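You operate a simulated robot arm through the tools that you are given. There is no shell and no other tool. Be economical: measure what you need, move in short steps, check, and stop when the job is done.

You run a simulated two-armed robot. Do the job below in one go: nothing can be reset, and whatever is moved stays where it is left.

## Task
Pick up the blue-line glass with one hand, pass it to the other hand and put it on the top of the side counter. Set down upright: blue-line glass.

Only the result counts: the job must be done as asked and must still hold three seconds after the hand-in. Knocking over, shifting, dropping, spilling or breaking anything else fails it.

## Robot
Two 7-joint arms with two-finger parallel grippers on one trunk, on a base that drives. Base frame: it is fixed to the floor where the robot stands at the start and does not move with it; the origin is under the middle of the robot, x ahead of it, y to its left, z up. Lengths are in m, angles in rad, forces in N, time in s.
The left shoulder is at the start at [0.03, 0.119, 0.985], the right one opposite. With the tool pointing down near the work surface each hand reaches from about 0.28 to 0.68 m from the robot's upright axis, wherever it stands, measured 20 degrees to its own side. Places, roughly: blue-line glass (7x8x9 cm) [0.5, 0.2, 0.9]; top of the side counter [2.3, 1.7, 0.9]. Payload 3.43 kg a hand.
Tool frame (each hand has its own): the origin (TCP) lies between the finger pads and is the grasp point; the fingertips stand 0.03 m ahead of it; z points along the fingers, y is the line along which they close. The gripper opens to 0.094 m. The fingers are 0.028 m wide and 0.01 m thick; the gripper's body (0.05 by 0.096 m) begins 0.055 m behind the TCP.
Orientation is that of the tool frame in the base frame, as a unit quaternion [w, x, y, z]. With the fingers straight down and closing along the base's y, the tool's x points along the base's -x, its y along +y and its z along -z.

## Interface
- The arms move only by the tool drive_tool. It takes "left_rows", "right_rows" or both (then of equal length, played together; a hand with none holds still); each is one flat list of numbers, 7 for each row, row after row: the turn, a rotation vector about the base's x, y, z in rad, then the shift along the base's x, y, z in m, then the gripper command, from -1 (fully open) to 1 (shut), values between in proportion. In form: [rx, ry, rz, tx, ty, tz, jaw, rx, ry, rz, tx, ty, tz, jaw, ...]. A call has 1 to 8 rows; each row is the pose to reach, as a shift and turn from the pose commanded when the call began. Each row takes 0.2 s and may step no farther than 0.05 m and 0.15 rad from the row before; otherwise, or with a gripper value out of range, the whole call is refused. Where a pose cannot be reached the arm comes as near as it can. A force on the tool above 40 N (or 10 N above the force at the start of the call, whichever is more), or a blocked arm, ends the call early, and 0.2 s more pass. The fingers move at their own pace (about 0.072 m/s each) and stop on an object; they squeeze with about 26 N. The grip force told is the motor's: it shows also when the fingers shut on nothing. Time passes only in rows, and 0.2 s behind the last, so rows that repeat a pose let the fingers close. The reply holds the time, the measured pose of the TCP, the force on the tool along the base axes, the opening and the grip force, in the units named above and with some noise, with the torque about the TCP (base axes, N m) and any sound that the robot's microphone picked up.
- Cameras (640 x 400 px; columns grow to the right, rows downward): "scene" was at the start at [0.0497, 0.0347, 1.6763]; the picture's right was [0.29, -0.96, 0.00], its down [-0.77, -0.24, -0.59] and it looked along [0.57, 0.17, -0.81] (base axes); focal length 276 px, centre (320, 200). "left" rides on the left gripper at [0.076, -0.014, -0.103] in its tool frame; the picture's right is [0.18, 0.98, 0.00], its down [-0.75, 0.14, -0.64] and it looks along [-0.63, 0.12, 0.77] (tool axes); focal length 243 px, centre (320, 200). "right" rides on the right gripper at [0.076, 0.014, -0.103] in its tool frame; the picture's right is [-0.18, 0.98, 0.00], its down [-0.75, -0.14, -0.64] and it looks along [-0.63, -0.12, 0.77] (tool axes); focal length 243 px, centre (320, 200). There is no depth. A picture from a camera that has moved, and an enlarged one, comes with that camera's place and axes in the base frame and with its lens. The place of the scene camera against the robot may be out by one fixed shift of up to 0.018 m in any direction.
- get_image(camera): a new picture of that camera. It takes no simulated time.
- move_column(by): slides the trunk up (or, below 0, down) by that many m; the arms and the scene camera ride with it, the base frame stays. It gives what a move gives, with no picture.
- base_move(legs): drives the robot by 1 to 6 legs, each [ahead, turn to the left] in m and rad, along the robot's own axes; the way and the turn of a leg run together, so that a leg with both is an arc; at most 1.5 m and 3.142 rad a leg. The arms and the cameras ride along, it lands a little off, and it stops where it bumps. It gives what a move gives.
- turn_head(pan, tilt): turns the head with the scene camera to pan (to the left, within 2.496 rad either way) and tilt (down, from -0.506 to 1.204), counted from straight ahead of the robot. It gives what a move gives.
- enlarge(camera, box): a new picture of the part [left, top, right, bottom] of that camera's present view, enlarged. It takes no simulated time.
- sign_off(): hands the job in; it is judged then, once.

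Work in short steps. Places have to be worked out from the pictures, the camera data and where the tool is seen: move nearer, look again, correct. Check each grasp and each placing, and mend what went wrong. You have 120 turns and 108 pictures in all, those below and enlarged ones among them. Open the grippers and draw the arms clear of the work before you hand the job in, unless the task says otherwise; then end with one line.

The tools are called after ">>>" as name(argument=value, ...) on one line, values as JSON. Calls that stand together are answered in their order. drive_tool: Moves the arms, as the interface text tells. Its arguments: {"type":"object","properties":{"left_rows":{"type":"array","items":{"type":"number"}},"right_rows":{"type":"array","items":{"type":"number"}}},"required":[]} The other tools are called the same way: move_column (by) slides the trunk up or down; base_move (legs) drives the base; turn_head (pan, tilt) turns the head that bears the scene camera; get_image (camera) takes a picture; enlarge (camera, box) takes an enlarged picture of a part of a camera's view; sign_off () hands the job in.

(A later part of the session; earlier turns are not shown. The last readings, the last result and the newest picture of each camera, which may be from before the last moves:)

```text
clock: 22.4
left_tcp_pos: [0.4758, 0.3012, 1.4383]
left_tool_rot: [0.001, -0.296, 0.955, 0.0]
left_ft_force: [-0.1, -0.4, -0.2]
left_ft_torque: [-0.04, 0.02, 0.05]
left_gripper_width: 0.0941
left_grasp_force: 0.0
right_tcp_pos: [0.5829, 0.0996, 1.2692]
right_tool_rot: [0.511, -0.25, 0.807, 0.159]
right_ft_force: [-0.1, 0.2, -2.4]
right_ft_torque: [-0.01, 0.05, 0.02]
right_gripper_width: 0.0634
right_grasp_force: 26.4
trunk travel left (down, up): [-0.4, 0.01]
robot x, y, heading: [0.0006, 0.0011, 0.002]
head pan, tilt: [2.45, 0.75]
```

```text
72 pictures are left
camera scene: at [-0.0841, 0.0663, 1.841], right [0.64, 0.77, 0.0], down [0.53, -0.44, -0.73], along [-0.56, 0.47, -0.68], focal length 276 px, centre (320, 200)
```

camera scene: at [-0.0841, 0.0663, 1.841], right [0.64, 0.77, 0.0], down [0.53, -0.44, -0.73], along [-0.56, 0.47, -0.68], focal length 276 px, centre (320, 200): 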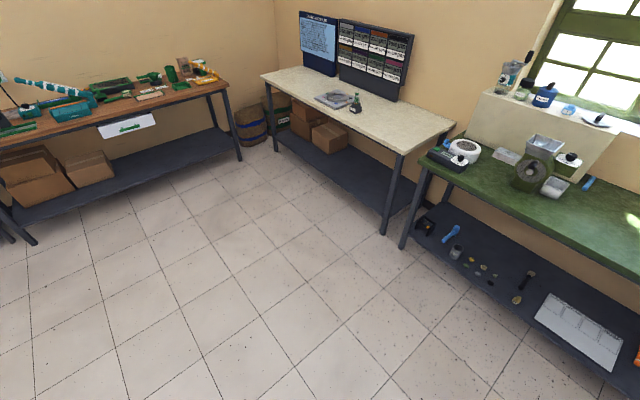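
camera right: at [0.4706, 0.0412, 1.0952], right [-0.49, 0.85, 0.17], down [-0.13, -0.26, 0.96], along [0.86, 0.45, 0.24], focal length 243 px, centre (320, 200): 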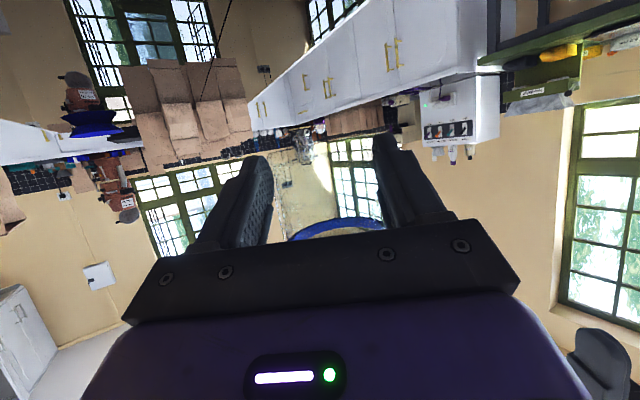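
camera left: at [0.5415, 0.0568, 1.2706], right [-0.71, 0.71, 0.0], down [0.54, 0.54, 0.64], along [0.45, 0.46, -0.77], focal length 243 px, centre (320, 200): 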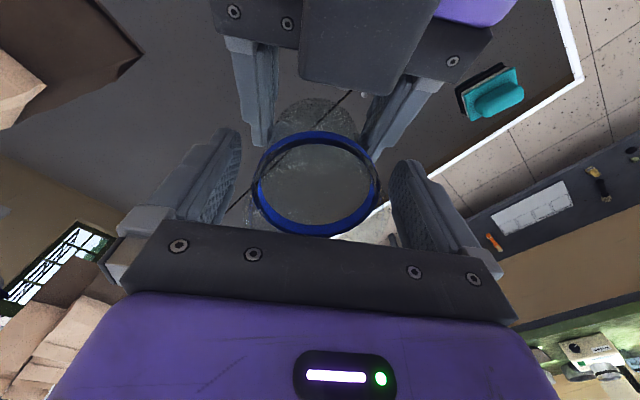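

Free floor lies behind. I'll back off 0.4 m, turn left and drive to the middle of the aisle (y≈0.87), in two calls to check.

>>> base_move(legs=[[-0.4, 0], [0, 1.571]])

>>> turn_head(pan=-0.2, tilt=0.8)

>>> get_image(camera="scene")

```text
clock: 28.8
left_tcp_pos: [-0.7027, 0.4728, 1.438]
left_tool_rot: [0.0, 0.886, -0.463, -0.001]
left_ft_force: [0.1, -0.6, 0.0]
left_ft_torque: [-0.01, -0.02, 0.0]
left_gripper_width: 0.0939
left_grasp_force: 0.0
right_tcp_pos: [-0.5029, 0.5796, 1.2712]
right_tool_rot: [-0.248, 0.749, -0.391, -0.474]
right_ft_force: [-0.5, 0.0, -1.6]
right_ft_torque: [-0.05, -0.01, 0.0]
right_gripper_width: 0.0632
right_grasp_force: 25.8
trunk travel left (down, up): [-0.4, 0.01]
robot x, y, heading: [-0.3998, -0.0021, 1.576]
head pan, tilt: [2.45, 0.75]
```

```text
clock: 31.1
left_tcp_pos: [-0.7024, 0.4734, 1.4384]
left_tool_rot: [0.0, 0.886, -0.464, -0.001]
left_ft_force: [0.1, 0.5, 0.2]
left_ft_torque: [-0.03, 0.03, -0.02]
left_gripper_width: 0.0939
left_grasp_force: 0.0
right_tcp_pos: [-0.5018, 0.581, 1.2703]
right_tool_rot: [-0.247, 0.749, -0.391, -0.474]
right_ft_force: [0.1, 0.2, -0.9]
right_ft_torque: [-0.06, -0.01, 0.0]
right_gripper_width: 0.0633
right_grasp_force: 25.9
trunk travel left (down, up): [-0.4, 0.01]
robot x, y, heading: [-0.4008, 0.0006, 1.581]
head pan, tilt: [-0.201, 0.799]
```

```text
71 pictures are left
camera scene: at [-0.3742, 0.062, 1.837], right [0.98, -0.19, 0.0], down [-0.14, -0.7, -0.7], along [0.13, 0.68, -0.72], focal length 276 px, centre (320, 200)
```

scene: 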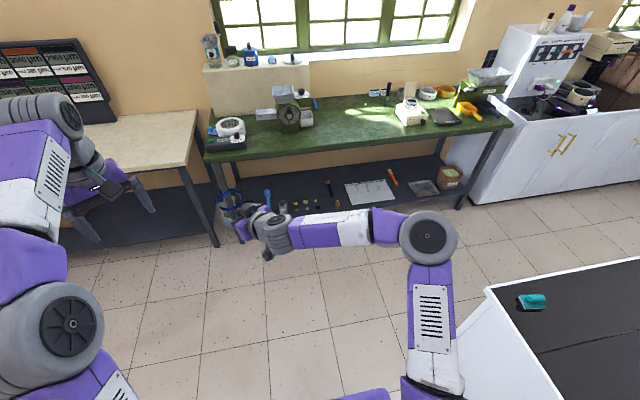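

The aisle is clear, with the island edge at y≈0.40. Drive 0.87 m ahead and turn right to face along the aisle.

>>> base_move(legs=[[0.87, 0], [0, -1.578]])

>>> turn_head(pan=0.0, tilt=0.7)

>>> get_image(camera="scene")

```text
clock: 39.7
left_tcp_pos: [0.0815, 1.179, 1.4396]
left_tool_rot: [0.0, -0.285, 0.959, 0.0]
left_ft_force: [0.2, 0.7, -0.4]
left_ft_torque: [-0.01, -0.01, 0.0]
left_gripper_width: 0.094
left_grasp_force: 0.0
right_tcp_pos: [0.1831, 0.9766, 1.2705]
right_tool_rot: [0.513, -0.241, 0.81, 0.153]
right_ft_force: [1.5, 0.5, -1.7]
right_ft_torque: [-0.02, 0.02, 0.01]
right_gripper_width: 0.0627
right_grasp_force: 25.8
trunk travel left (down, up): [-0.4, 0.01]
robot x, y, heading: [-0.3996, 0.8893, -0.021]
head pan, tilt: [-0.201, 0.799]
```

```text
clock: 40.4
left_tcp_pos: [0.0825, 1.1797, 1.4387]
left_tool_rot: [-0.001, -0.284, 0.959, 0.0]
left_ft_force: [0.2, -0.7, -0.1]
left_ft_torque: [-0.02, 0.02, 0.01]
left_gripper_width: 0.0941
left_grasp_force: 0.0
right_tcp_pos: [0.1825, 0.9759, 1.2702]
right_tool_rot: [0.512, -0.241, 0.81, 0.153]
right_ft_force: [0.3, 0.4, -2.1]
right_ft_torque: [0.01, 0.04, 0.0]
right_gripper_width: 0.0622
right_grasp_force: 25.8
trunk travel left (down, up): [-0.4, 0.01]
robot x, y, heading: [-0.4005, 0.8888, -0.02]
head pan, tilt: [0.0, 0.7]
```

```text
70 pictures are left
camera scene: at [-0.3362, 0.9016, 1.8452], right [-0.02, -1.0, 0.0], down [-0.64, 0.02, -0.76], along [0.76, -0.02, -0.64], focal length 276 px, centre (320, 200)
```

scene: 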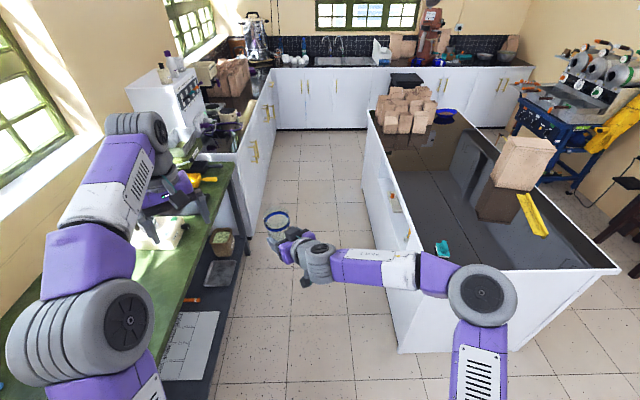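

The right-hand opening has crept from 6.4 to 6.2 cm, so the glass may be slipping. Checking closely.

>>> enlarge(camera="scene", box=[240, 190, 352, 290])

>>> get_image(camera="right")

```text
4.00 times, centred on (296, 240) of scene
camera zoom: at [-0.3362, 0.9016, 1.8452], right [-0.02, -1.0, 0.0], down [-0.64, 0.02, -0.76], along [0.76, -0.02, -0.64], focal length 1104 px, centre (416, 40)
```

zoom: 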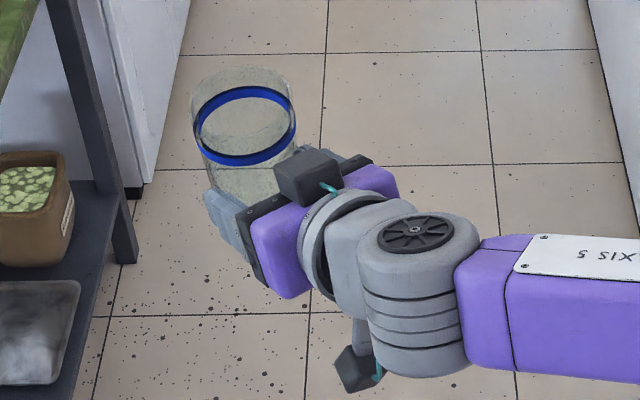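

```text
68 pictures are left
camera right: at [0.0707, 0.9187, 1.245], right [-0.47, 0.87, 0.17], down [-0.14, -0.26, 0.96], along [0.87, 0.43, 0.24], focal length 243 px, centre (320, 200)
```

right: 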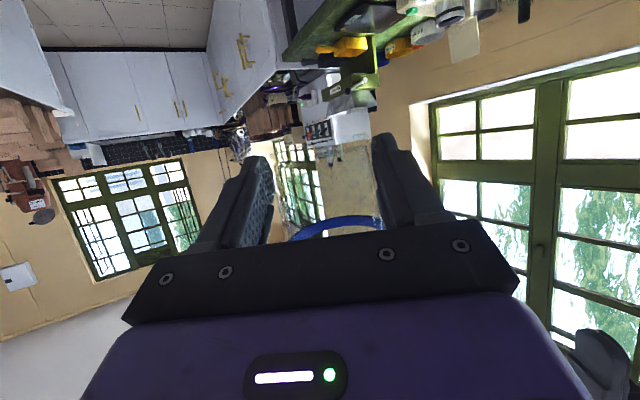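

The glass still looks upright and its band sits as before relative to the right gripper. I'll save a close baseline, then drive down the aisle.

>>> enlarge(camera="right", box=[250, 120, 410, 260])

>>> base_move(legs=[[1.4, 0.02]])

>>> enlarge(camera="right", box=[250, 120, 410, 260])

>>> get_image(camera="scene")

```text
2.86 times, centred on (330, 190) of right
camera zoom: at [0.0707, 0.9187, 1.245], right [-0.47, 0.87, 0.17], down [-0.14, -0.26, 0.96], along [0.87, 0.43, 0.24], focal length 693 px, centre (291, 229)
```

zoom: 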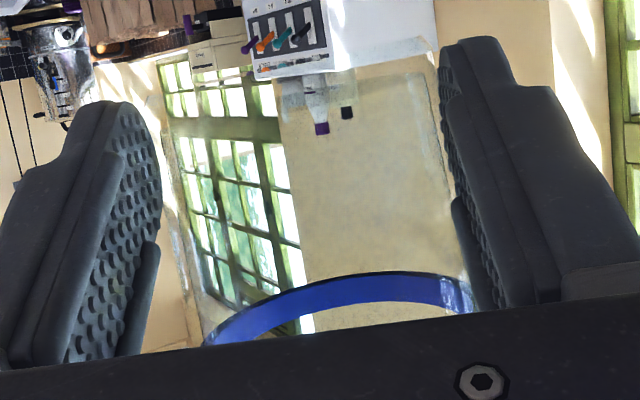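

```text
clock: 47.2
left_tcp_pos: [1.4326, 1.1779, 1.4374]
left_tool_rot: [0.0, -0.297, 0.955, 0.0]
left_ft_force: [0.1, 0.1, 0.7]
left_ft_torque: [0.04, 0.0, 0.01]
left_gripper_width: 0.094
left_grasp_force: 0.1
right_tcp_pos: [1.5379, 0.9781, 1.2717]
right_tool_rot: [0.511, -0.252, 0.806, 0.16]
right_ft_force: [0.2, -1.0, -2.0]
right_ft_torque: [-0.05, 0.05, -0.02]
right_gripper_width: 0.0622
right_grasp_force: 26.0
trunk travel left (down, up): [-0.4, 0.01]
robot x, y, heading: [0.9595, 0.8778, 0.007]
head pan, tilt: [0.0, 0.7]
```

```text
2.86 times, centred on (330, 190) of right
camera zoom: at [1.4278, 0.9176, 1.2451], right [-0.49, 0.85, 0.17], down [-0.13, -0.26, 0.96], along [0.86, 0.45, 0.24], focal length 693 px, centre (291, 229)
```

zoom: 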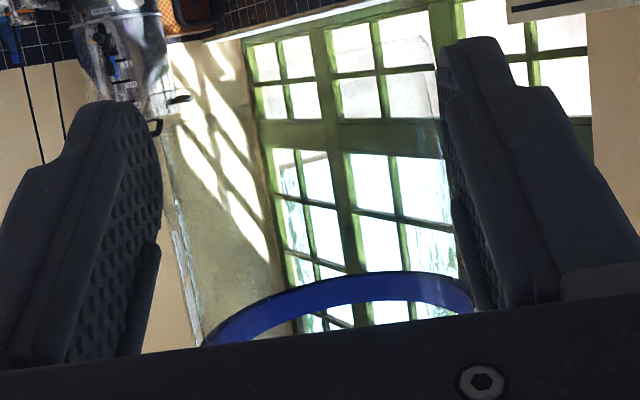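

```text
65 pictures are left
camera scene: at [1.0217, 0.8897, 1.8453], right [0.0, -1.0, 0.0], down [-0.64, 0.0, -0.76], along [0.76, 0.0, -0.64], focal length 276 px, centre (320, 200)
```

scene: 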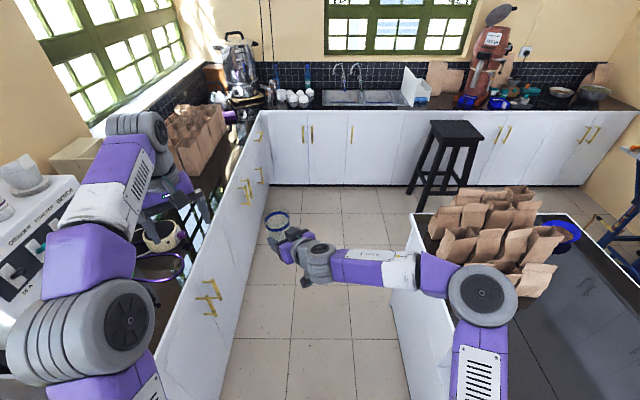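

Grip is steady (6.22 cm, same view). I'll inspect the landing strip in front of the bags.

>>> enlarge(camera="scene", box=[130, 80, 290, 220])

```text
2.86 times, centred on (210, 150) of scene
camera zoom: at [1.0217, 0.8897, 1.8453], right [0.0, -1.0, 0.0], down [-0.64, 0.0, -0.76], along [0.76, 0.0, -0.64], focal length 788 px, centre (634, 343)
```

zoom: 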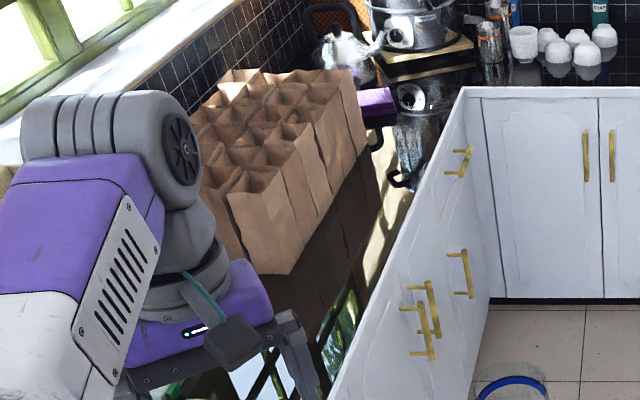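

The counter edge is near y≈1.415 and the bags' front at y≈1.60, so I'll aim for about (2.42, 1.485). I'll tuck the left hand back and drive to x≈2.18.

>>> drive_tool(left_rows=[0, 0, 0, -0.04, 0, 0, -1, 0, 0, 0, -0.08, 0, 0, -1, 0, 0, 0, -0.11, 0, 0, -1])

>>> base_move(legs=[[1.215, 0.01]])

>>> get_image(camera="scene")

```text
clock: 48.0
left_tcp_pos: [1.3203, 1.1791, 1.4382]
left_tool_rot: [0.001, -0.297, 0.955, 0.0]
left_ft_force: [-0.1, -0.5, 0.4]
left_ft_torque: [-0.01, 0.01, 0.03]
left_gripper_width: 0.0941
left_grasp_force: 0.1
right_tcp_pos: [1.5362, 0.9772, 1.2704]
right_tool_rot: [0.51, -0.252, 0.807, 0.159]
right_ft_force: [-0.4, -0.5, -1.4]
right_ft_torque: [-0.05, 0.06, -0.01]
right_gripper_width: 0.0623
right_grasp_force: 25.7
trunk travel left (down, up): [-0.4, 0.01]
robot x, y, heading: [0.9606, 0.8767, 0.0]
head pan, tilt: [0.0, 0.7]
```

```text
clock: 54.1
left_tcp_pos: [2.52, 1.204, 1.4377]
left_tool_rot: [0.0, -0.308, 0.952, 0.0]
left_ft_force: [-0.7, -0.8, 0.2]
left_ft_torque: [-0.01, 0.01, -0.01]
left_gripper_width: 0.0941
left_grasp_force: 0.0
right_tcp_pos: [2.74, 1.0062, 1.2703]
right_tool_rot: [0.509, -0.261, 0.803, 0.166]
right_ft_force: [-0.6, 0.4, -1.4]
right_ft_torque: [-0.03, 0.05, 0.0]
right_gripper_width: 0.0618
right_grasp_force: 25.9
trunk travel left (down, up): [-0.4, 0.01]
robot x, y, heading: [2.1645, 0.8957, 0.025]
head pan, tilt: [0.0, 0.7]
```

```text
63 pictures are left
camera scene: at [2.2258, 0.9075, 1.8453], right [0.02, -1.0, 0.0], down [-0.64, -0.02, -0.76], along [0.76, 0.02, -0.64], focal length 276 px, centre (320, 200)
```

scene: 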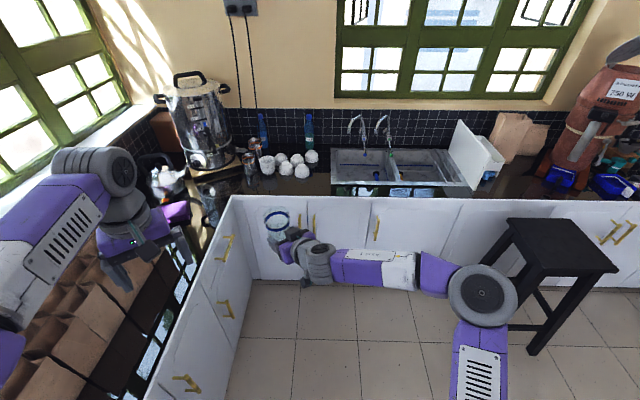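

In place at (2.16, 0.90). Turning left 0.95 rad so the right hand faces the counter squarely.

>>> base_move(legs=[[0, 0.945]])

>>> turn_head(pan=0.1, tilt=0.9)

>>> get_image(camera="scene")

>>> get_image(camera="left")

```text
clock: 56.9
left_tcp_pos: [2.116, 1.365, 1.437]
left_tool_rot: [-0.001, 0.709, -0.705, 0.0]
left_ft_force: [-0.6, -0.8, -0.7]
left_ft_torque: [0.01, -0.02, 0.01]
left_gripper_width: 0.0941
left_grasp_force: 0.1
right_tcp_pos: [2.4037, 1.4315, 1.2704]
right_tool_rot: [-0.376, 0.6, -0.595, -0.38]
right_ft_force: [-0.1, 0.1, -1.8]
right_ft_torque: [-0.02, 0.01, -0.03]
right_gripper_width: 0.0619
right_grasp_force: 25.7
trunk travel left (down, up): [-0.4, 0.01]
robot x, y, heading: [2.1632, 0.8894, 0.982]
head pan, tilt: [0.0, 0.7]
```

```text
clock: 57.7
left_tcp_pos: [2.1164, 1.3651, 1.4368]
left_tool_rot: [0.0, 0.709, -0.705, -0.001]
left_ft_force: [0.1, 0.6, 0.6]
left_ft_torque: [0.03, 0.01, 0.02]
left_gripper_width: 0.0942
left_grasp_force: 0.1
right_tcp_pos: [2.404, 1.4309, 1.2697]
right_tool_rot: [-0.377, 0.599, -0.596, -0.379]
right_ft_force: [-0.2, -0.4, -2.4]
right_ft_torque: [-0.05, 0.0, 0.03]
right_gripper_width: 0.0621
right_grasp_force: 26.3
trunk travel left (down, up): [-0.4, 0.01]
robot x, y, heading: [2.1607, 0.893, 0.979]
head pan, tilt: [0.099, 0.901]
```

```text
62 pictures are left
camera scene: at [2.1899, 0.9479, 1.8292], right [0.88, -0.48, 0.0], down [-0.37, -0.69, -0.62], along [0.3, 0.55, -0.78], focal length 276 px, centre (320, 200)
```

scene: 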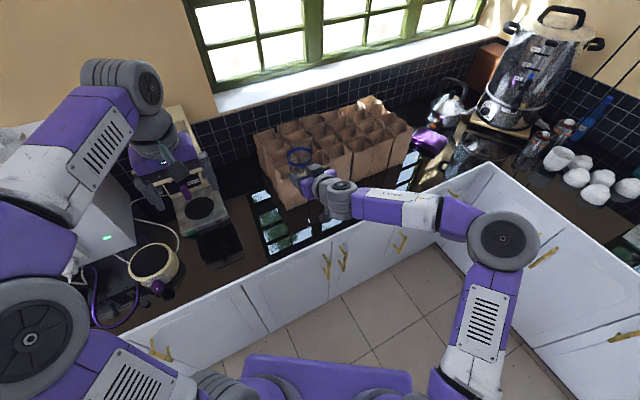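

```text
61 pictures are left
camera left: at [2.1308, 1.2883, 1.5387], right [-0.98, -0.19, 0.0], down [-0.15, 0.75, 0.64], along [-0.12, 0.63, -0.77], focal length 243 px, centre (320, 200)
```

left: 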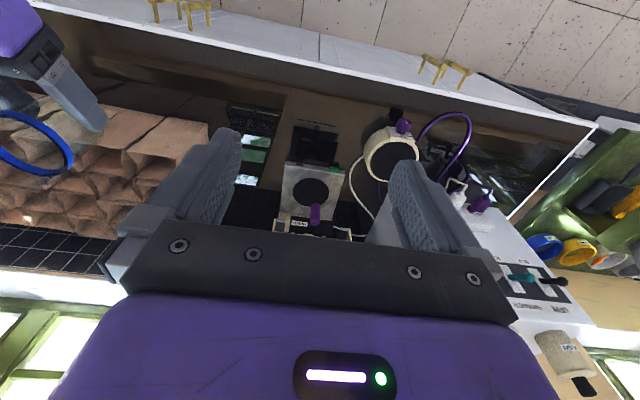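

The hand now faces the counter squarely. The left hand hovers near the coffee machine, so I'll pull it back a little and up, and look closer at the landing strip.

>>> drive_tool(left_rows=[0, 0, 0, 0, -0.04, 0.02, -1, 0, 0, 0, 0, -0.08, 0.04, -1, 0, 0, 0, 0, -0.11, 0.05, -1])

>>> enlarge(camera="scene", box=[220, 120, 412, 260])

>>> get_image(camera="right")

```text
clock: 58.5
left_tcp_pos: [2.1156, 1.2545, 1.4867]
left_tool_rot: [-0.001, 0.709, -0.705, -0.001]
left_ft_force: [0.1, -0.6, -0.5]
left_ft_torque: [0.0, -0.02, 0.02]
left_gripper_width: 0.0939
left_grasp_force: 0.0
right_tcp_pos: [2.4042, 1.4301, 1.2709]
right_tool_rot: [-0.376, 0.6, -0.595, -0.38]
right_ft_force: [0.2, -1.3, -1.8]
right_ft_torque: [-0.04, -0.02, 0.02]
right_gripper_width: 0.062
right_grasp_force: 25.6
trunk travel left (down, up): [-0.4, 0.01]
robot x, y, heading: [2.1612, 0.8913, 0.979]
head pan, tilt: [0.099, 0.901]
```

```text
2.86 times, centred on (316, 190) of scene
camera zoom: at [2.1899, 0.9469, 1.8291], right [0.88, -0.48, 0.0], down [-0.37, -0.69, -0.62], along [0.3, 0.55, -0.78], focal length 788 px, centre (331, 229)
```

zoom: 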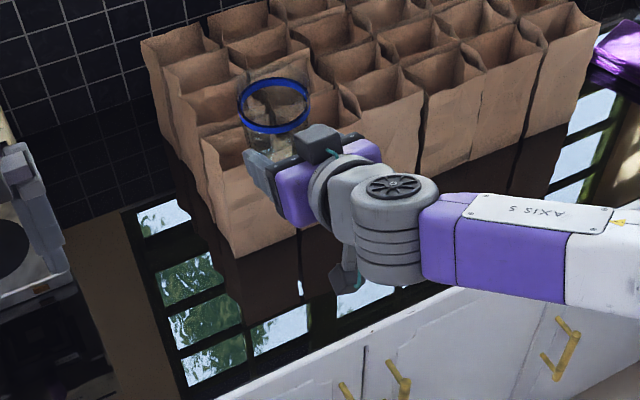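

```text
59 pictures are left
camera right: at [2.3918, 1.3039, 1.2453], right [-0.98, 0.07, 0.17], down [0.14, -0.26, 0.96], along [0.11, 0.96, 0.24], focal length 243 px, centre (320, 200)
```

right: 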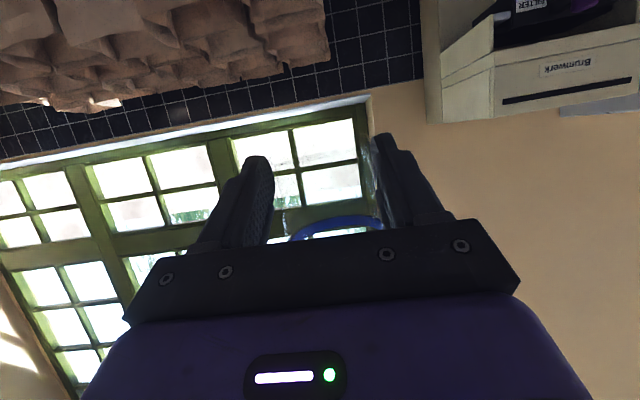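

Edge at y≈1.425 and bags at y≈1.62: I'll set the glass at y≈1.50. Moving 5 cm forward and lowering with the arm first.

>>> drive_tool(right_rows=[0, 0, 0, 0, 0.025, 0, 1, 0, 0, 0, 0, 0.05, -0.01, 1, 0, 0, 0, 0, 0.05, -0.05, 1, 0, 0, 0, 0, 0.05, -0.09, 1, 0, 0, 0, 0, 0.05, -0.12, 1, 0, 0, 0, 0, 0.05, -0.15, 1])

>>> move_column(by=-0.1)

>>> get_image(camera="scene")

>>> get_image(camera="left")

>>> get_image(camera="right")

```text
clock: 59.9
left_tcp_pos: [2.1148, 1.2554, 1.4856]
left_tool_rot: [-0.001, 0.709, -0.705, 0.0]
left_ft_force: [0.2, -0.2, 1.4]
left_ft_torque: [-0.01, 0.02, 0.0]
left_gripper_width: 0.0941
left_grasp_force: 0.1
right_tcp_pos: [2.4052, 1.481, 1.1201]
right_tool_rot: [-0.377, 0.599, -0.596, -0.38]
right_ft_force: [0.4, -0.1, -1.0]
right_ft_torque: [-0.04, 0.01, 0.01]
right_gripper_width: 0.0621
right_grasp_force: 25.8
trunk travel left (down, up): [-0.4, 0.01]
robot x, y, heading: [2.1603, 0.8925, 0.976]
head pan, tilt: [0.099, 0.901]
```

```text
clock: 61.2
left_tcp_pos: [2.1156, 1.2547, 1.3859]
left_tool_rot: [-0.001, 0.709, -0.705, -0.001]
left_ft_force: [0.0, 0.2, 0.4]
left_ft_torque: [-0.02, 0.0, -0.01]
left_gripper_width: 0.0939
left_grasp_force: 0.1
right_tcp_pos: [2.4045, 1.4803, 1.0202]
right_tool_rot: [-0.377, 0.6, -0.594, -0.381]
right_ft_force: [0.3, 0.3, -2.1]
right_ft_torque: [-0.04, -0.03, 0.04]
right_gripper_width: 0.062
right_grasp_force: 26.2
trunk travel left (down, up): [-0.3, 0.11]
robot x, y, heading: [2.1649, 0.8933, 0.973]
head pan, tilt: [0.099, 0.901]
```

```text
58 pictures are left
camera scene: at [2.1899, 0.9477, 1.7292], right [0.88, -0.48, 0.0], down [-0.37, -0.69, -0.62], along [0.3, 0.55, -0.78], focal length 276 px, centre (320, 200)
```

scene: 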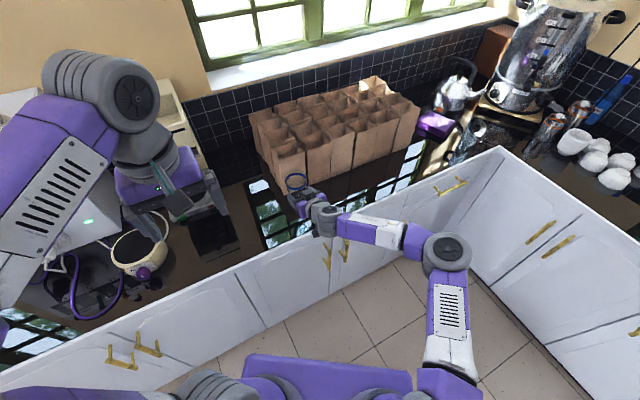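

```text
57 pictures are left
camera left: at [2.1299, 1.1782, 1.4885], right [-0.98, -0.19, 0.0], down [-0.15, 0.75, 0.64], along [-0.12, 0.63, -0.77], focal length 243 px, centre (320, 200)
```

left: 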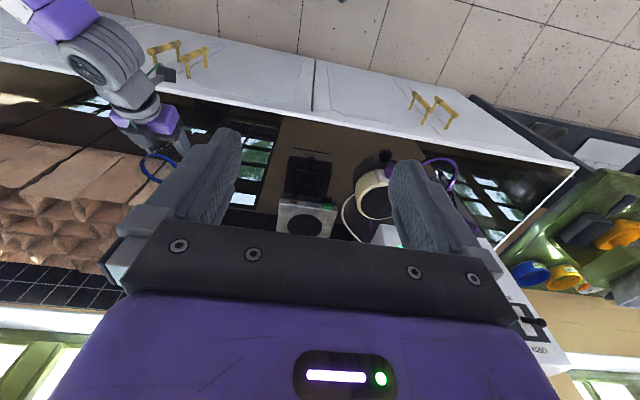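

```text
56 pictures are left
camera right: at [2.3916, 1.3547, 0.9953], right [-0.98, 0.07, 0.17], down [0.14, -0.26, 0.96], along [0.11, 0.96, 0.24], focal length 243 px, centre (320, 200)
```

right: 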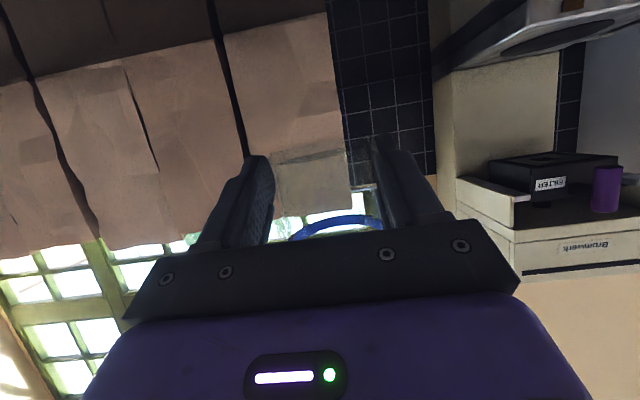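

Zooming on the glass and its reflection to judge the remaining height.

>>> enlarge(camera="scene", box=[240, 150, 368, 240])

>>> enlarge(camera="left", box=[90, 70, 230, 200])

```text
4.44 times, centred on (304, 195) of scene
camera zoom: at [2.1899, 0.9477, 1.7292], right [0.88, -0.48, 0.0], down [-0.37, -0.69, -0.62], along [0.3, 0.55, -0.78], focal length 1226 px, centre (391, 222)
```

zoom: 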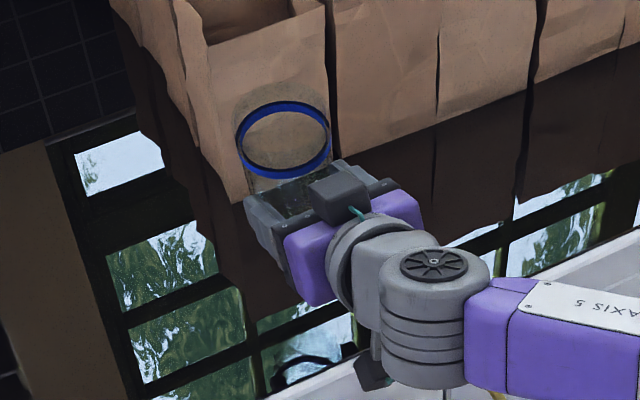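

```text
3.08 times, centred on (160, 135) of left
camera zoom: at [2.1299, 1.1782, 1.4885], right [-0.98, -0.19, 0.0], down [-0.15, 0.75, 0.64], along [-0.12, 0.63, -0.77], focal length 746 px, centre (812, 400)
```

zoom: 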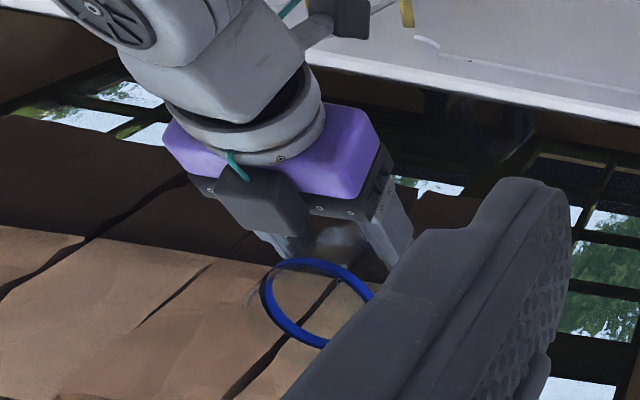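

The wrist camera shows no slip: band 4.1 cm above the TCP, so the bottom is about 3.5 cm below it (z≈0.985). I'll move 2 cm back toward the edge and lower 6 cm.

>>> drive_tool(right_rows=[0, 0, 0, 0, -0.01, 0, 1, 0, 0, 0, 0, -0.02, -0.01, 1, 0, 0, 0, 0, -0.02, -0.03, 1, 0, 0, 0, 0, -0.02, -0.05, 1, 0, 0, 0, 0, -0.02, -0.06, 1])

>>> enlarge(camera="scene", box=[240, 150, 368, 240])

>>> get_image(camera="right")

```text
clock: 62.4
left_tcp_pos: [2.1139, 1.2546, 1.3861]
left_tool_rot: [-0.001, 0.71, -0.705, -0.001]
left_ft_force: [0.3, 0.6, 0.2]
left_ft_torque: [0.05, 0.01, 0.03]
left_gripper_width: 0.0939
left_grasp_force: 0.0
right_tcp_pos: [2.4058, 1.4609, 0.9607]
right_tool_rot: [-0.377, 0.599, -0.596, -0.379]
right_ft_force: [0.5, -0.1, -2.4]
right_ft_torque: [-0.06, -0.04, 0.0]
right_gripper_width: 0.0619
right_grasp_force: 26.0
trunk travel left (down, up): [-0.3, 0.11]
robot x, y, heading: [2.1608, 0.8892, 0.975]
head pan, tilt: [0.099, 0.901]
```

```text
4.44 times, centred on (304, 195) of scene
camera zoom: at [2.1901, 0.9479, 1.7291], right [0.88, -0.48, 0.0], down [-0.37, -0.69, -0.62], along [0.3, 0.55, -0.78], focal length 1226 px, centre (391, 222)
```

zoom: 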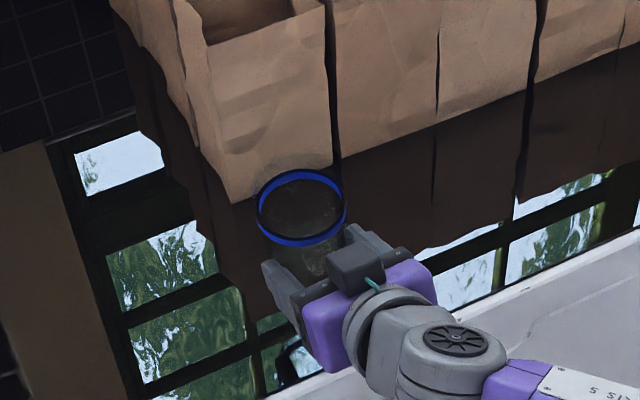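

```text
52 pictures are left
camera right: at [2.3925, 1.3352, 0.936], right [-0.98, 0.07, 0.17], down [0.14, -0.26, 0.96], along [0.11, 0.96, 0.24], focal length 243 px, centre (320, 200)
```

right: 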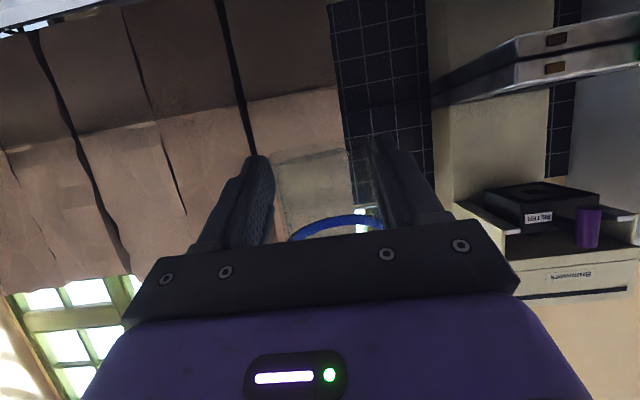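

The wrist view puts the counter surface near z≈0.89, so about 3.5 cm remain. Lowering 2.4 cm and then feeling.

>>> drive_tool(right_rows=[0, 0, 0, 0, 0, -0.01, 1, 0, 0, 0, 0, 0, -0.018, 1, 0, 0, 0, 0, 0, -0.024, 1])

>>> drive_tool(right_rows=[0, 0, 0, 0, 0, -0.004, 1])

>>> enlarge(camera="scene", box=[260, 160, 356, 230])

```text
clock: 63.2
left_tcp_pos: [2.1151, 1.2555, 1.3869]
left_tool_rot: [0.0, 0.71, -0.704, -0.001]
left_ft_force: [0.4, 0.6, -0.5]
left_ft_torque: [0.02, 0.01, -0.01]
left_gripper_width: 0.0942
left_grasp_force: 0.0
right_tcp_pos: [2.4042, 1.4588, 0.9359]
right_tool_rot: [-0.376, 0.6, -0.596, -0.379]
right_ft_force: [0.0, 0.0, -1.6]
right_ft_torque: [-0.04, -0.02, -0.01]
right_gripper_width: 0.0615
right_grasp_force: 26.4
trunk travel left (down, up): [-0.3, 0.11]
robot x, y, heading: [2.1617, 0.8931, 0.979]
head pan, tilt: [0.099, 0.901]
```

```text
clock: 63.6
left_tcp_pos: [2.1145, 1.2548, 1.3878]
left_tool_rot: [-0.001, 0.709, -0.705, -0.001]
left_ft_force: [-0.1, -0.3, -0.5]
left_ft_torque: [0.0, -0.04, 0.0]
left_gripper_width: 0.094
left_grasp_force: 0.0
right_tcp_pos: [2.4043, 1.461, 0.9322]
right_tool_rot: [-0.376, 0.6, -0.595, -0.38]
right_ft_force: [-0.1, 0.1, -1.5]
right_ft_torque: [-0.04, -0.01, -0.03]
right_gripper_width: 0.0617
right_grasp_force: 26.2
trunk travel left (down, up): [-0.3, 0.11]
robot x, y, heading: [2.16, 0.8894, 0.977]
head pan, tilt: [0.099, 0.901]
```

```text
5.71 times, centred on (308, 195) of scene
camera zoom: at [2.1898, 0.9479, 1.7291], right [0.88, -0.48, 0.0], down [-0.37, -0.69, -0.62], along [0.3, 0.55, -0.78], focal length 1577 px, centre (389, 229)
```

zoom: 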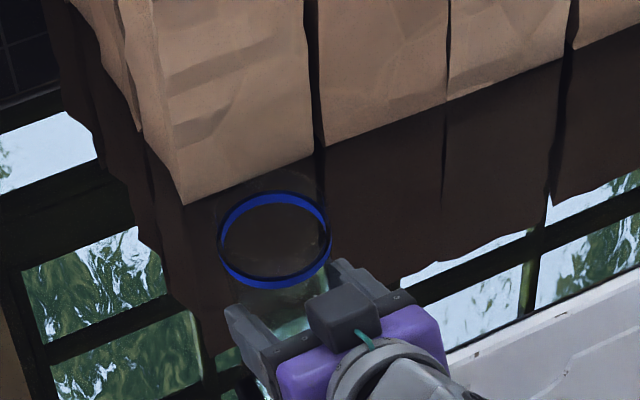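

No contact yet. Continuing in 4 mm steps.

>>> drive_tool(right_rows=[0, 0, 0, 0, 0, -0.004, 1])

>>> drive_tool(right_rows=[0, 0, 0, 0, 0, -0.003, 1])

```text
clock: 64.0
left_tcp_pos: [2.1142, 1.2559, 1.3864]
left_tool_rot: [0.0, 0.71, -0.705, -0.001]
left_ft_force: [-0.5, 0.4, -0.3]
left_ft_torque: [-0.01, 0.0, -0.04]
left_gripper_width: 0.0942
left_grasp_force: 0.0
right_tcp_pos: [2.4043, 1.4601, 0.9282]
right_tool_rot: [-0.375, 0.601, -0.595, -0.38]
right_ft_force: [0.0, -0.8, -1.9]
right_ft_torque: [-0.04, -0.02, 0.03]
right_gripper_width: 0.0618
right_grasp_force: 26.3
trunk travel left (down, up): [-0.3, 0.11]
robot x, y, heading: [2.1607, 0.8922, 0.977]
head pan, tilt: [0.099, 0.901]
```

```text
clock: 64.4
left_tcp_pos: [2.1149, 1.2538, 1.3863]
left_tool_rot: [-0.001, 0.709, -0.705, -0.001]
left_ft_force: [0.8, -0.3, 0.7]
left_ft_torque: [0.01, 0.0, 0.01]
left_gripper_width: 0.094
left_grasp_force: 0.1
right_tcp_pos: [2.4037, 1.4604, 0.926]
right_tool_rot: [-0.373, 0.602, -0.595, -0.38]
right_ft_force: [-0.1, -0.1, -1.4]
right_ft_torque: [-0.03, 0.0, -0.01]
right_gripper_width: 0.0617
right_grasp_force: 26.2
trunk travel left (down, up): [-0.3, 0.11]
robot x, y, heading: [2.1616, 0.8915, 0.977]
head pan, tilt: [0.099, 0.901]
```

Still no contact. Taking a wrist look before the next steps.

>>> get_image(camera="right")

>>> drive_tool(right_rows=[0, 0, 0, 0, 0, -0.003, 1])

```text
50 pictures are left
camera right: at [2.3927, 1.3354, 0.9011], right [-0.98, 0.07, 0.17], down [0.15, -0.25, 0.96], along [0.11, 0.97, 0.24], focal length 243 px, centre (320, 200)
```

right: 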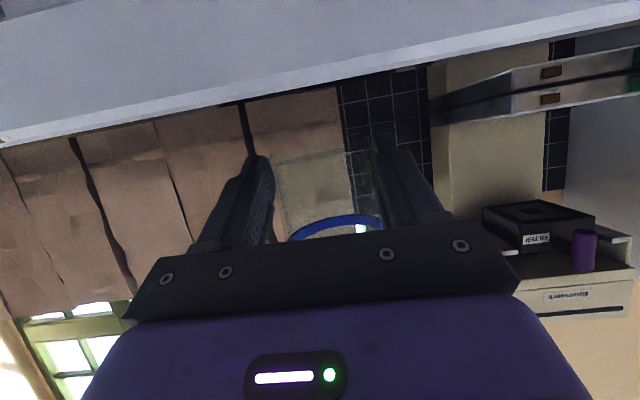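

```text
clock: 64.8
left_tcp_pos: [2.1153, 1.2542, 1.3881]
left_tool_rot: [0.0, 0.71, -0.704, -0.001]
left_ft_force: [0.3, -0.4, 0.2]
left_ft_torque: [-0.03, 0.0, 0.01]
left_gripper_width: 0.0939
left_grasp_force: 0.1
right_tcp_pos: [2.4054, 1.462, 0.9233]
right_tool_rot: [-0.372, 0.602, -0.595, -0.38]
right_ft_force: [0.0, -0.5, -2.0]
right_ft_torque: [-0.02, -0.02, -0.02]
right_gripper_width: 0.0618
right_grasp_force: 25.6
trunk travel left (down, up): [-0.3, 0.11]
robot x, y, heading: [2.1622, 0.8921, 0.975]
head pan, tilt: [0.099, 0.901]
```

I can see a line between the fingers that may be the glass bottom. Zooming in.

>>> enlarge(camera="right", box=[240, 60, 400, 250])

```text
2.11 times, centred on (320, 155) of right
camera zoom: at [2.3932, 1.3353, 0.8987], right [-0.98, 0.07, 0.17], down [0.15, -0.25, 0.96], along [0.11, 0.97, 0.24], focal length 511 px, centre (320, 295)
```

zoom: 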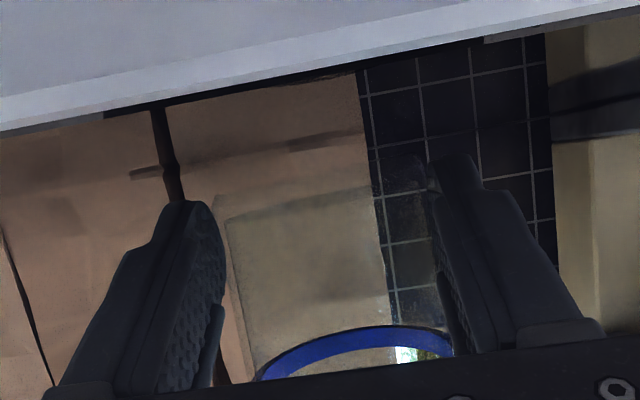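

The bag bases put the counter at z≈0.888 and the glass bottom is about 1 cm above it. I'll continue in small steps.

>>> drive_tool(right_rows=[0, 0, 0, 0, 0, -0.003, 1])

>>> drive_tool(right_rows=[0, 0, 0, 0, 0, -0.003, 1])

>>> drive_tool(right_rows=[0, 0, 0, 0, 0, -0.002, 1])

```text
clock: 65.2
left_tcp_pos: [2.115, 1.2545, 1.3861]
left_tool_rot: [0.0, 0.709, -0.705, 0.0]
left_ft_force: [0.8, 0.5, 0.4]
left_ft_torque: [0.01, 0.01, 0.01]
left_gripper_width: 0.0938
left_grasp_force: 0.0
right_tcp_pos: [2.4067, 1.4619, 0.9215]
right_tool_rot: [-0.373, 0.602, -0.595, -0.38]
right_ft_force: [0.4, 0.1, -0.9]
right_ft_torque: [-0.04, 0.03, -0.02]
right_gripper_width: 0.0617
right_grasp_force: 26.2
right hand out of reach, approached as far as the arm can: row 1
trunk travel left (down, up): [-0.3, 0.11]
robot x, y, heading: [2.1623, 0.892, 0.98]
head pan, tilt: [0.099, 0.901]
```

```text
clock: 65.6
left_tcp_pos: [2.1146, 1.2552, 1.387]
left_tool_rot: [0.0, 0.71, -0.705, -0.001]
left_ft_force: [-0.1, 0.5, 0.2]
left_ft_torque: [0.02, 0.03, 0.0]
left_gripper_width: 0.0939
left_grasp_force: 0.0
right_tcp_pos: [2.4079, 1.462, 0.9188]
right_tool_rot: [-0.373, 0.602, -0.595, -0.38]
right_ft_force: [-0.7, 0.0, -1.8]
right_ft_torque: [-0.03, 0.02, 0.0]
right_gripper_width: 0.0616
right_grasp_force: 26.0
trunk travel left (down, up): [-0.3, 0.11]
robot x, y, heading: [2.1636, 0.892, 0.975]
head pan, tilt: [0.099, 0.901]
```

```text
clock: 66.0
left_tcp_pos: [2.1148, 1.255, 1.3862]
left_tool_rot: [-0.001, 0.709, -0.705, -0.001]
left_ft_force: [-0.2, -0.3, 0.2]
left_ft_torque: [-0.02, 0.0, 0.0]
left_gripper_width: 0.094
left_grasp_force: 0.0
right_tcp_pos: [2.409, 1.4627, 0.9154]
right_tool_rot: [-0.372, 0.602, -0.595, -0.38]
right_ft_force: [-0.4, 0.1, -1.5]
right_ft_torque: [-0.03, -0.01, 0.0]
right_gripper_width: 0.0619
right_grasp_force: 25.5
right hand out of reach, approached as far as the arm can: row 1
trunk travel left (down, up): [-0.3, 0.11]
robot x, y, heading: [2.1597, 0.8908, 0.974]
head pan, tilt: [0.099, 0.901]
```

The right arm is at its reach limit, so I'll lower with the column in 3 mm steps from here.

>>> move_column(by=-0.003)

>>> enlarge(camera="right", box=[240, 60, 400, 250])

```text
clock: 66.5
left_tcp_pos: [2.1147, 1.2555, 1.3843]
left_tool_rot: [-0.001, 0.71, -0.705, 0.0]
left_ft_force: [0.2, -0.2, 0.3]
left_ft_torque: [0.02, 0.01, -0.01]
left_gripper_width: 0.0941
left_grasp_force: 0.1
right_tcp_pos: [2.4096, 1.4627, 0.9128]
right_tool_rot: [-0.372, 0.602, -0.595, -0.38]
right_ft_force: [-0.3, -0.5, -1.2]
right_ft_torque: [-0.07, -0.05, 0.03]
right_gripper_width: 0.0619
right_grasp_force: 25.6
trunk travel left (down, up): [-0.297, 0.113]
robot x, y, heading: [2.1603, 0.8958, 0.972]
head pan, tilt: [0.099, 0.901]
```

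```text
2.11 times, centred on (320, 155) of right
camera zoom: at [2.3968, 1.3362, 0.8896], right [-0.98, 0.07, 0.17], down [0.15, -0.25, 0.96], along [0.11, 0.97, 0.24], focal length 511 px, centre (320, 295)
```

zoom: 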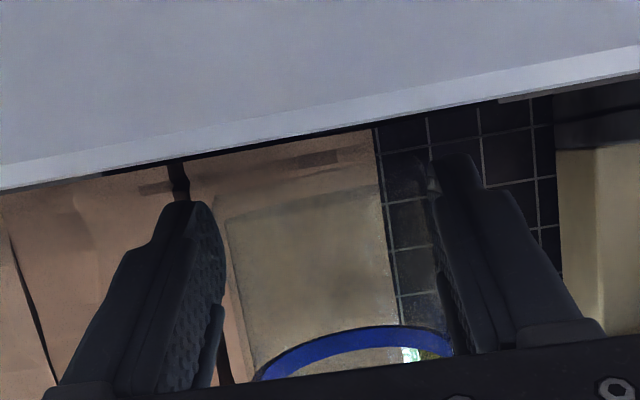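

Fingertips are now close to the counter too. I'll zoom hard at the glass bottom.

>>> enlarge(camera="right", box=[280, 110, 380, 172])

>>> enlarge(camera="left", box=[100, 60, 240, 170])

>>> enlarge(camera="scene", box=[270, 180, 340, 230])

```text
6.40 times, centred on (330, 141) of right
camera zoom: at [2.3968, 1.3362, 0.8896], right [-0.98, 0.07, 0.17], down [0.15, -0.25, 0.96], along [0.11, 0.97, 0.24], focal length 1553 px, centre (256, 578)
```

zoom: 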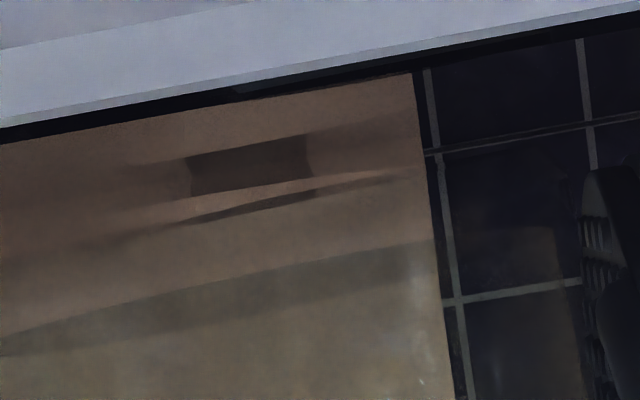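

```text
3.64 times, centred on (170, 115) of left
camera zoom: at [2.1299, 1.1783, 1.4854], right [-0.98, -0.19, 0.0], down [-0.15, 0.75, 0.64], along [-0.12, 0.63, -0.77], focal length 882 px, centre (866, 509)
```

zoom: 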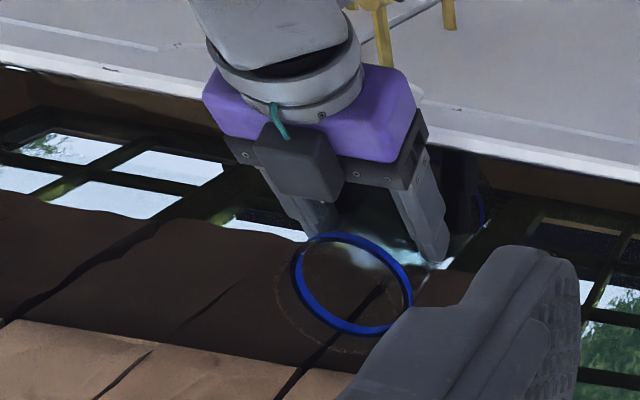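

```text
8.00 times, centred on (305, 205) of scene
camera zoom: at [2.1899, 0.9479, 1.7261], right [0.88, -0.48, 0.0], down [-0.37, -0.69, -0.62], along [0.3, 0.55, -0.78], focal length 2208 px, centre (440, 160)
```

zoom: 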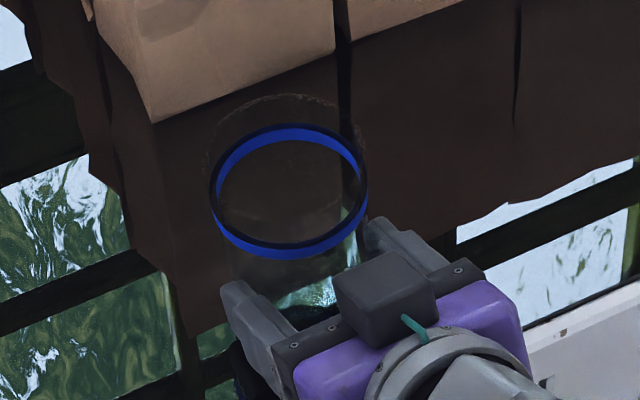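

The bottom disc seen from below solves to z≈0.8985, so it's only ~1.4 cm under the TCP: I gripped too low, and the fingertips would touch the counter first. The mend is to raise the glass, hold it briefly with the left hand from above, and re-grip about 2.1 cm higher with the right.

>>> drive_tool(right_rows=[0, 0, 0, 0, 0, 0.02, 1, 0, 0, 0, 0, 0, 0.06, 1, 0, 0, 0, 0, -0.01, 0.1, 1, 0, 0, 0, 0, -0.02, 0.14, 1, 0, 0, 0, 0, -0.03, 0.18, 1, 0, 0, 0, 0, -0.03, 0.22, 1, 0, 0, 0, 0, -0.03, 0.25, 1])

```text
clock: 68.1
left_tcp_pos: [2.1146, 1.255, 1.3848]
left_tool_rot: [-0.001, 0.71, -0.704, -0.001]
left_ft_force: [-0.4, -0.6, -0.7]
left_ft_torque: [0.01, 0.0, 0.0]
left_gripper_width: 0.0938
left_grasp_force: 0.0
right_tcp_pos: [2.4088, 1.4333, 1.1635]
right_tool_rot: [-0.373, 0.601, -0.596, -0.379]
right_ft_force: [0.6, 1.1, -0.9]
right_ft_torque: [-0.06, 0.02, 0.0]
right_gripper_width: 0.0617
right_grasp_force: 26.0
trunk travel left (down, up): [-0.297, 0.113]
robot x, y, heading: [2.1617, 0.8945, 0.977]
head pan, tilt: [0.099, 0.901]
```

Holding well. I'll lower the glass a bit so the left arm can reach above it, and bring the left hand to hover over it.

>>> drive_tool(right_rows=[0, 0, 0, 0, -0.01, -0.03, 1, 0, 0, 0, 0, -0.02, -0.06, 1, 0, 0, 0, 0, -0.02, -0.08, 1])

>>> drive_tool(left_rows=[0, 0, 0, 0.036, 0.02, -0.01, -1, 0, 0, 0, 0.072, 0.04, -0.025, -1, 0, 0, 0, 0.108, 0.06, -0.04, -1, 0, 0, 0, 0.144, 0.08, -0.055, -1, 0, 0, 0, 0.18, 0.1, -0.07, -1, 0, 0, 0, 0.216, 0.12, -0.085, -1, 0, 0, 0, 0.252, 0.14, -0.105, -1, 0, 0, 0, 0.288, 0.16, -0.125, -1])

>>> get_image(camera="left")

>>> get_image(camera="scene")

```text
clock: 68.9
left_tcp_pos: [2.1148, 1.2555, 1.3848]
left_tool_rot: [-0.001, 0.709, -0.705, 0.0]
left_ft_force: [-0.2, 0.0, 0.8]
left_ft_torque: [0.02, 0.02, 0.02]
left_gripper_width: 0.094
left_grasp_force: 0.0
right_tcp_pos: [2.4094, 1.4129, 1.083]
right_tool_rot: [-0.372, 0.602, -0.595, -0.38]
right_ft_force: [-0.1, 0.8, -2.2]
right_ft_torque: [-0.06, 0.0, 0.0]
right_gripper_width: 0.0618
right_grasp_force: 26.9
trunk travel left (down, up): [-0.297, 0.113]
robot x, y, heading: [2.1618, 0.8976, 0.973]
head pan, tilt: [0.099, 0.901]
```

```text
clock: 70.7
left_tcp_pos: [2.4058, 1.4142, 1.2571]
left_tool_rot: [0.0, 0.71, -0.704, -0.002]
left_ft_force: [0.7, 1.0, 0.6]
left_ft_torque: [-0.01, 0.03, 0.01]
left_gripper_width: 0.094
left_grasp_force: 0.0
right_tcp_pos: [2.4116, 1.4124, 1.0818]
right_tool_rot: [-0.373, 0.601, -0.596, -0.38]
right_ft_force: [0.2, 0.3, -1.5]
right_ft_torque: [-0.04, 0.03, 0.03]
right_gripper_width: 0.0617
right_grasp_force: 25.9
trunk travel left (down, up): [-0.297, 0.113]
robot x, y, heading: [2.164, 0.8925, 0.978]
head pan, tilt: [0.099, 0.901]
```

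```text
44 pictures are left
camera left: at [2.4204, 1.3374, 1.3579], right [-0.98, -0.19, 0.0], down [-0.14, 0.75, 0.64], along [-0.12, 0.63, -0.77], focal length 243 px, centre (320, 200)
```

left: 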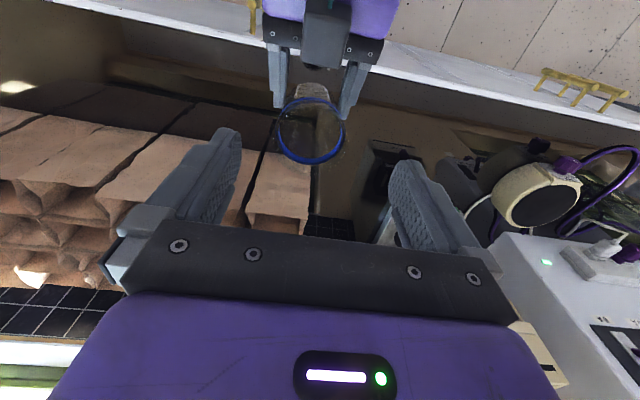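

```text
43 pictures are left
camera scene: at [2.1924, 0.9492, 1.726], right [0.88, -0.48, 0.0], down [-0.37, -0.69, -0.62], along [0.29, 0.55, -0.78], focal length 276 px, centre (320, 200)
```

scene: 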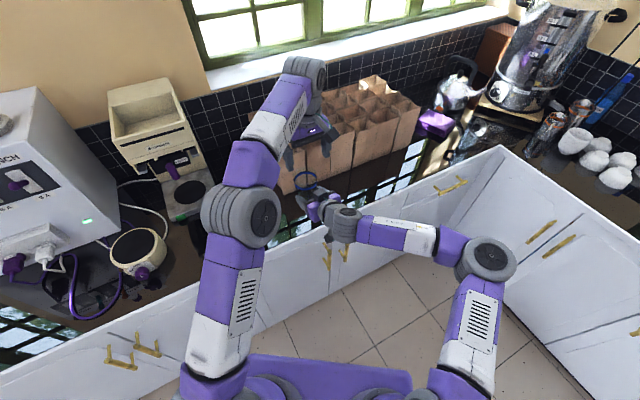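

The glass is seen at about (2.41, 1.44). Zooming for its centre and rim.

>>> enlarge(camera="left", box=[250, 60, 370, 190])

>>> enlarge(camera="right", box=[230, 90, 410, 250])

```text
3.08 times, centred on (310, 125) of left
camera zoom: at [2.4204, 1.3374, 1.3579], right [-0.98, -0.19, 0.0], down [-0.14, 0.75, 0.64], along [-0.12, 0.63, -0.77], focal length 746 px, centre (351, 431)
```

zoom: 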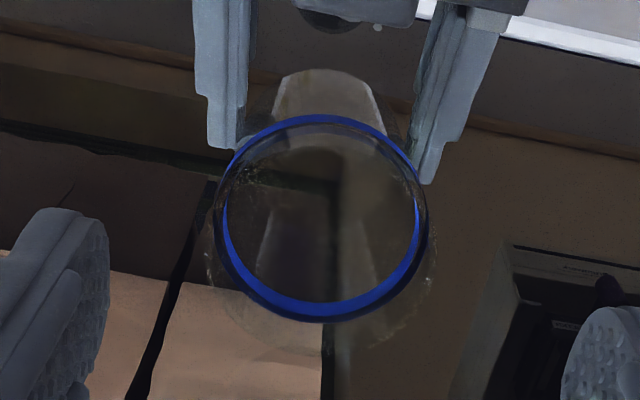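

```text
2.50 times, centred on (320, 170) of right
camera zoom: at [2.3992, 1.2873, 1.0575], right [-0.98, 0.07, 0.17], down [0.15, -0.25, 0.96], along [0.11, 0.97, 0.23], focal length 606 px, centre (320, 275)
```

zoom: 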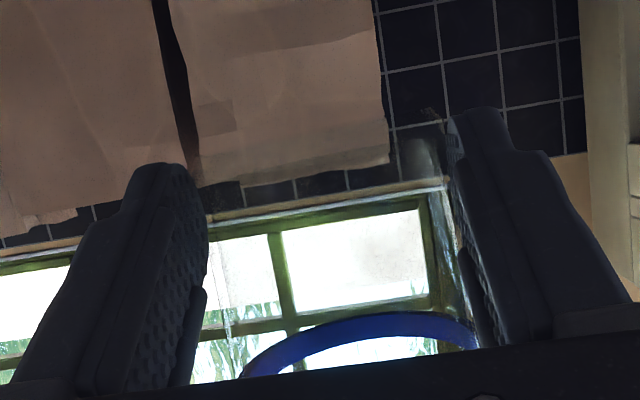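

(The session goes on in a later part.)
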